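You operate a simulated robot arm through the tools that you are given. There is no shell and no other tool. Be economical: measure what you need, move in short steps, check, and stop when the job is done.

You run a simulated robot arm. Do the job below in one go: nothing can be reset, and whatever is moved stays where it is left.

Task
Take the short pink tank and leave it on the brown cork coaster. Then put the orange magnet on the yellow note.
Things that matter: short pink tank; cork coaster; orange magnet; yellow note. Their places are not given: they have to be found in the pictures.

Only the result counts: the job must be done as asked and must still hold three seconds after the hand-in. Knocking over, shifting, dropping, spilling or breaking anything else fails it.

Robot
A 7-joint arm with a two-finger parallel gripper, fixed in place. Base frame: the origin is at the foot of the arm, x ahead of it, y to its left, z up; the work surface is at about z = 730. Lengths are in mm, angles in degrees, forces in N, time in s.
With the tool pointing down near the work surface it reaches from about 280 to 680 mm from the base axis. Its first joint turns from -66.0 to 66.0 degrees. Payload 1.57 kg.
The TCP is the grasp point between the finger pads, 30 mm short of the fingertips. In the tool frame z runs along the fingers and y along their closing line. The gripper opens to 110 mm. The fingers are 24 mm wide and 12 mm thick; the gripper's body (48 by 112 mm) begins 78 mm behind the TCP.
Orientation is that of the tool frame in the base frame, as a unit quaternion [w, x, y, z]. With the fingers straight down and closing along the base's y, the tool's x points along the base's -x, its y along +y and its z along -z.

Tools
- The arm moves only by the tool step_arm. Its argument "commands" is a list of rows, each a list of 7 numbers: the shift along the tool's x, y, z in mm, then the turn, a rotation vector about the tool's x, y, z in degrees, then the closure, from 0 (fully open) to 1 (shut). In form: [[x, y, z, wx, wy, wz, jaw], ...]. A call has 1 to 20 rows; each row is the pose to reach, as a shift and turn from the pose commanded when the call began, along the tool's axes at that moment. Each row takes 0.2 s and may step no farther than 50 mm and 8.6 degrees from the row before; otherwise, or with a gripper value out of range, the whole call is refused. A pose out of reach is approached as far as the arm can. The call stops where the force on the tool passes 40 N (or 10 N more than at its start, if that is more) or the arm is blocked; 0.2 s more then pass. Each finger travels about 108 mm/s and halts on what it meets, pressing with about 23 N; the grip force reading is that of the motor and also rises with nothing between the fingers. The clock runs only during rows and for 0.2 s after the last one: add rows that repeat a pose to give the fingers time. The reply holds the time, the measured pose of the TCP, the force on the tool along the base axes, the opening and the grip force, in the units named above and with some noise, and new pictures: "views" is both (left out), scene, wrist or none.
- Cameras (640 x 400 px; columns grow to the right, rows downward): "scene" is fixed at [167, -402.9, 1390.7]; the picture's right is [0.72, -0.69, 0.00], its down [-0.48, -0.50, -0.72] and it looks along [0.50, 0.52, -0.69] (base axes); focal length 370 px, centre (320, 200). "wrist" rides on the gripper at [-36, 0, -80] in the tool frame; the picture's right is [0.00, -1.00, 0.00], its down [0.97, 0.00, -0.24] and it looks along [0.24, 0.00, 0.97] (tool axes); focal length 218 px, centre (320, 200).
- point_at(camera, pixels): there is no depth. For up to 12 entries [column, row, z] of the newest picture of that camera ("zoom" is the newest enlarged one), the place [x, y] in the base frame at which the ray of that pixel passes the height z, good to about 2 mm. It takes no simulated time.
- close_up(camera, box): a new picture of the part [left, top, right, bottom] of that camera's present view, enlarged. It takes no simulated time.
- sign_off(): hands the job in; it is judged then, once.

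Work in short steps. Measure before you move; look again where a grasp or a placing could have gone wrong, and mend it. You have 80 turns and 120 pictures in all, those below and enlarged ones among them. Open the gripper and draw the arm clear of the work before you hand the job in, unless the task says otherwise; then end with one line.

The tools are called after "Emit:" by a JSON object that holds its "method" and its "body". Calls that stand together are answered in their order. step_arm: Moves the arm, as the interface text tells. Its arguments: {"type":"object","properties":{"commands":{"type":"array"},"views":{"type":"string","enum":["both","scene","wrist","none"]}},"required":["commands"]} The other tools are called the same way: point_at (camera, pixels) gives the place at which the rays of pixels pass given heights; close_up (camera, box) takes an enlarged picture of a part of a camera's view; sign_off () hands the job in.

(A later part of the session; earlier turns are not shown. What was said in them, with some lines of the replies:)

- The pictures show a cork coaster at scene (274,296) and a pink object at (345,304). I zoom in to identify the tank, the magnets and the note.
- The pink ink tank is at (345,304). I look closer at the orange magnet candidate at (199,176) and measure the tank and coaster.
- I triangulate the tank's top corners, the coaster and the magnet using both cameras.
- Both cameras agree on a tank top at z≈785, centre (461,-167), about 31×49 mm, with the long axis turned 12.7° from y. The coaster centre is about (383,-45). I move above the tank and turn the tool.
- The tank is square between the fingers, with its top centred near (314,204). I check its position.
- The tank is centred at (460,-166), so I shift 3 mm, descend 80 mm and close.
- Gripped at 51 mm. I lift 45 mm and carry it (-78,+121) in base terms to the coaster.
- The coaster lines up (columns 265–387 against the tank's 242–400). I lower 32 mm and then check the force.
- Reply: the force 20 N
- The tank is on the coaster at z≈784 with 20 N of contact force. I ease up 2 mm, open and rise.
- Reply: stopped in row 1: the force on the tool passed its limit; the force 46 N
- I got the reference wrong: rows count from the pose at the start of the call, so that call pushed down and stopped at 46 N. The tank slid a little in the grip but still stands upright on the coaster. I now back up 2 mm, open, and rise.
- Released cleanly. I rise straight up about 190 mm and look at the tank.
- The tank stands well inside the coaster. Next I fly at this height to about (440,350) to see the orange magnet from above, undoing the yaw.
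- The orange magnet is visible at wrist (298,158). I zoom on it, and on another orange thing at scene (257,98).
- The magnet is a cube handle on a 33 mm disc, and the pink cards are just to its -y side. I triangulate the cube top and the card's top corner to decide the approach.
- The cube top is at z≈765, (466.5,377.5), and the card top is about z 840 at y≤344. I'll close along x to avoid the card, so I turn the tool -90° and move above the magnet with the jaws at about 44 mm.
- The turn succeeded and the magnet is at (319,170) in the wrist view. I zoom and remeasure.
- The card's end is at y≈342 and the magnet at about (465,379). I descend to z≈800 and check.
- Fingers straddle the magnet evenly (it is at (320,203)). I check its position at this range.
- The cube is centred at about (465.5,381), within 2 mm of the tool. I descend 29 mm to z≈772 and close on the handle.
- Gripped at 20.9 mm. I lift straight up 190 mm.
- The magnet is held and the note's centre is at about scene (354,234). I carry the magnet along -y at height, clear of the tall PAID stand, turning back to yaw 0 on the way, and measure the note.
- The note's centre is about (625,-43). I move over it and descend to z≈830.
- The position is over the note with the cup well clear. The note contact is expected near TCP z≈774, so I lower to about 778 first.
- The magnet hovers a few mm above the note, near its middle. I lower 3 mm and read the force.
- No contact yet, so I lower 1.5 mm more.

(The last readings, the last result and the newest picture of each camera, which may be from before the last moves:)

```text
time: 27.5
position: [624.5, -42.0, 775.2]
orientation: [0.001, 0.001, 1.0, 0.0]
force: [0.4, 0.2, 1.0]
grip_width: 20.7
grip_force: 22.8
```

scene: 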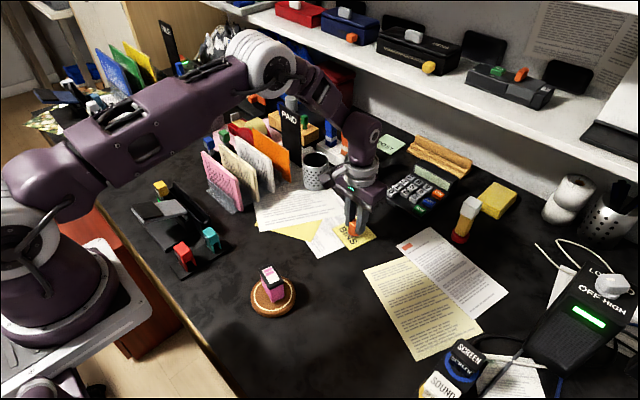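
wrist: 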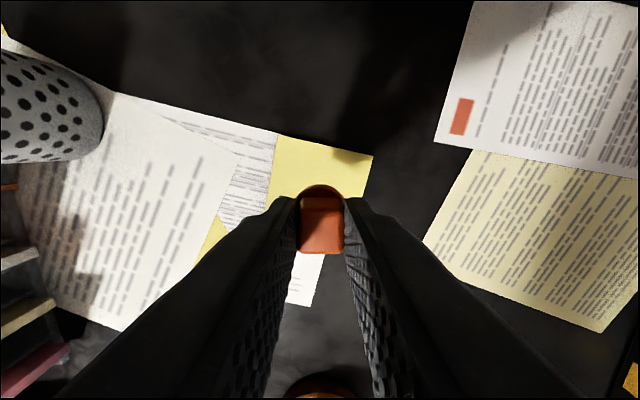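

Still no contact force, so I lower another 1.5 mm.

Emit:
{"method": "step_arm", "body": {"commands": [[0, 0, 1, 0, 0, 0, 0.9], [0, 0, 1.5, 0, 0, 0, 0.9], [0, 0, 1.5, 0, 0, 0, 0.9]], "views": "scene"}}

Emit:
{"method": "close_up", "body": {"camera": "scene", "box": [314, 180, 410, 260]}}

```text
time: 28.3
position: [624.6, -43.7, 774.5]
orientation: [0.003, 0.0, 1.0, -0.001]
force: [-0.8, -0.2, 20.2]
grip_width: 20.6
grip_force: 23.4
```

scene: 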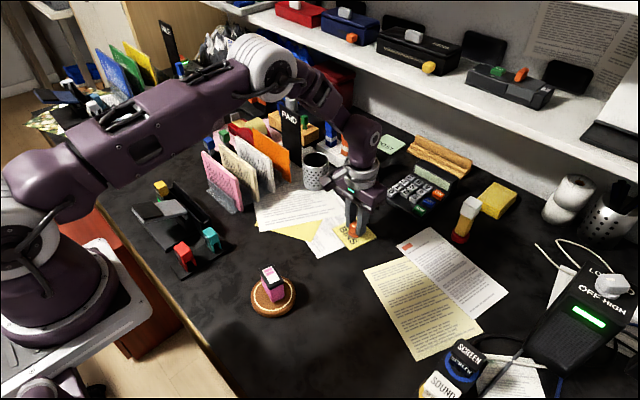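

```text
5.00 times, centred on (362, 220) of scene
```

zoom: 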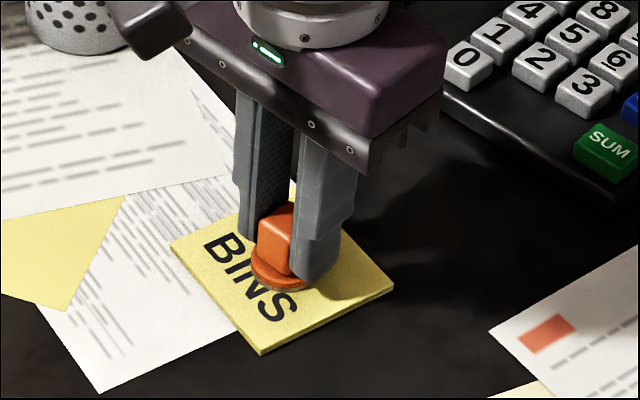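

Contact at 20 N with the magnet flat on the note. I ease up 0.7 mm, open gently to about 48 mm, and rise straight.

Emit:
{"method": "step_arm", "body": {"commands": [[0, 0, -0.7, 0, 0, 0, 0.9], [0, 0, -0.7, 0, 0, 0, 0.75], [0, 0, -0.7, 0, 0, 0, 0.6], [0, 0, -0.7, 0, 0, 0, 0.55], [0, 0, -0.7, 0, 0, 0, 0.55], [0, 0, -15, 0, 0, 0, 0.55], [0, 0, -40, 0, 0, 0, 0.55], [0, 0, -80, 0, 0, 0, 0.55], [0, 0, -120, 0, 0, 0, 0.55], [0, 0, -160, 0, 0, 0, 0.55]]}}

Emit:
{"method": "close_up", "body": {"camera": "scene", "box": [314, 180, 410, 260]}}

```text
time: 30.5
position: [623.1, -42.8, 934.4]
orientation: [0.001, 0.001, 1.0, 0.0]
force: [-0.1, -0.3, -0.3]
grip_width: 49.4
grip_force: 0.1
```

scene: 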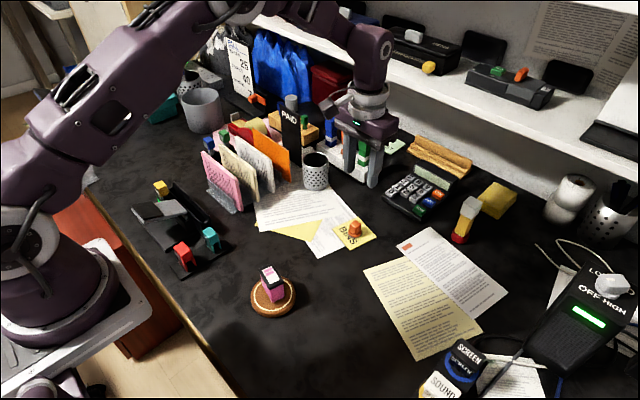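
wrist: 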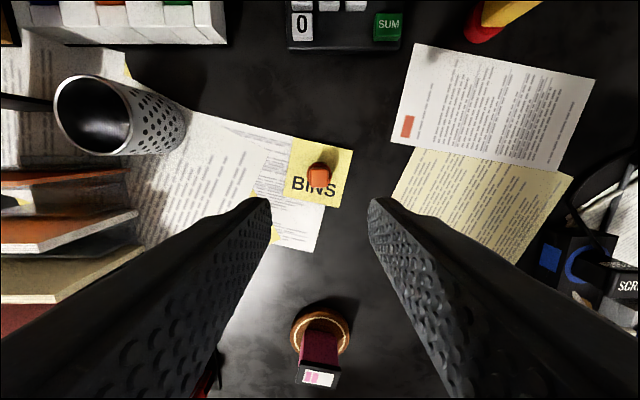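

```text
5.00 times, centred on (362, 220) of scene
```

zoom: 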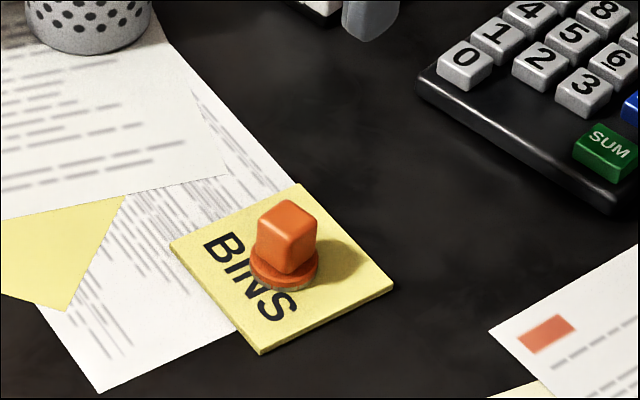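

The magnet stands centrally on the note and the tank is on the coaster. I draw the arm back and up, and open fully.

Emit:
{"method": "step_arm", "body": {"commands": [[30, 0, -20, 0, 0, 0, 0.4], [70, 0, -40, 0, 0, 0, 0.2], [110, 0, -60, 0, 0, 0, 0], [150, 0, -80, 0, 0, 0, 0], [190, 0, -100, 0, 0, 0, 0], [190, 0, -100, 0, 0, 0, 0]]}}

```text
time: 31.9
position: [430.6, -43.8, 1034.0]
orientation: [0.001, -0.001, 1.0, -0.001]
force: [0.2, -0.2, -0.2]
grip_width: 110.1
grip_force: 0.1
```

scene: 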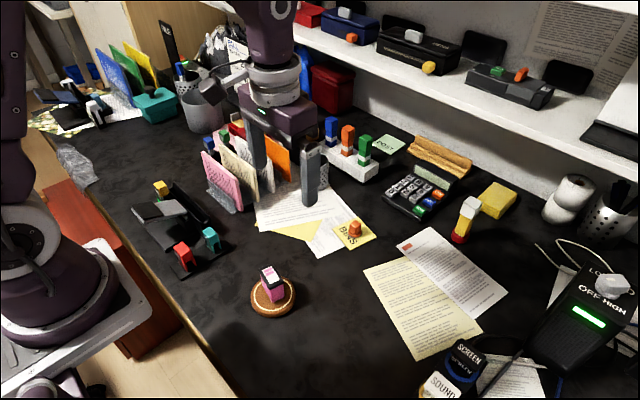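
wrist: 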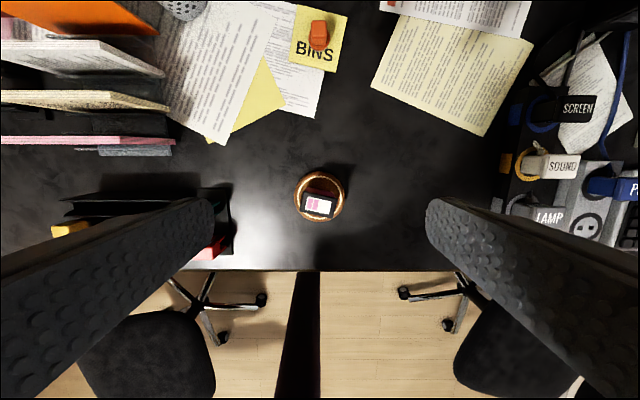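

Both items are in place, the arm is clear, and nothing else appears to have moved, so I hand the job in.

Emit:
{"method": "sign_off", "body": {}}

```text
The job is handed in.
```

The short pink tank is standing on the cork coaster and the orange magnet is on the yellow BINS note; I pressed the tank down to 46 N by mistake while placing it, but it stayed upright and nothing else appeared to move.
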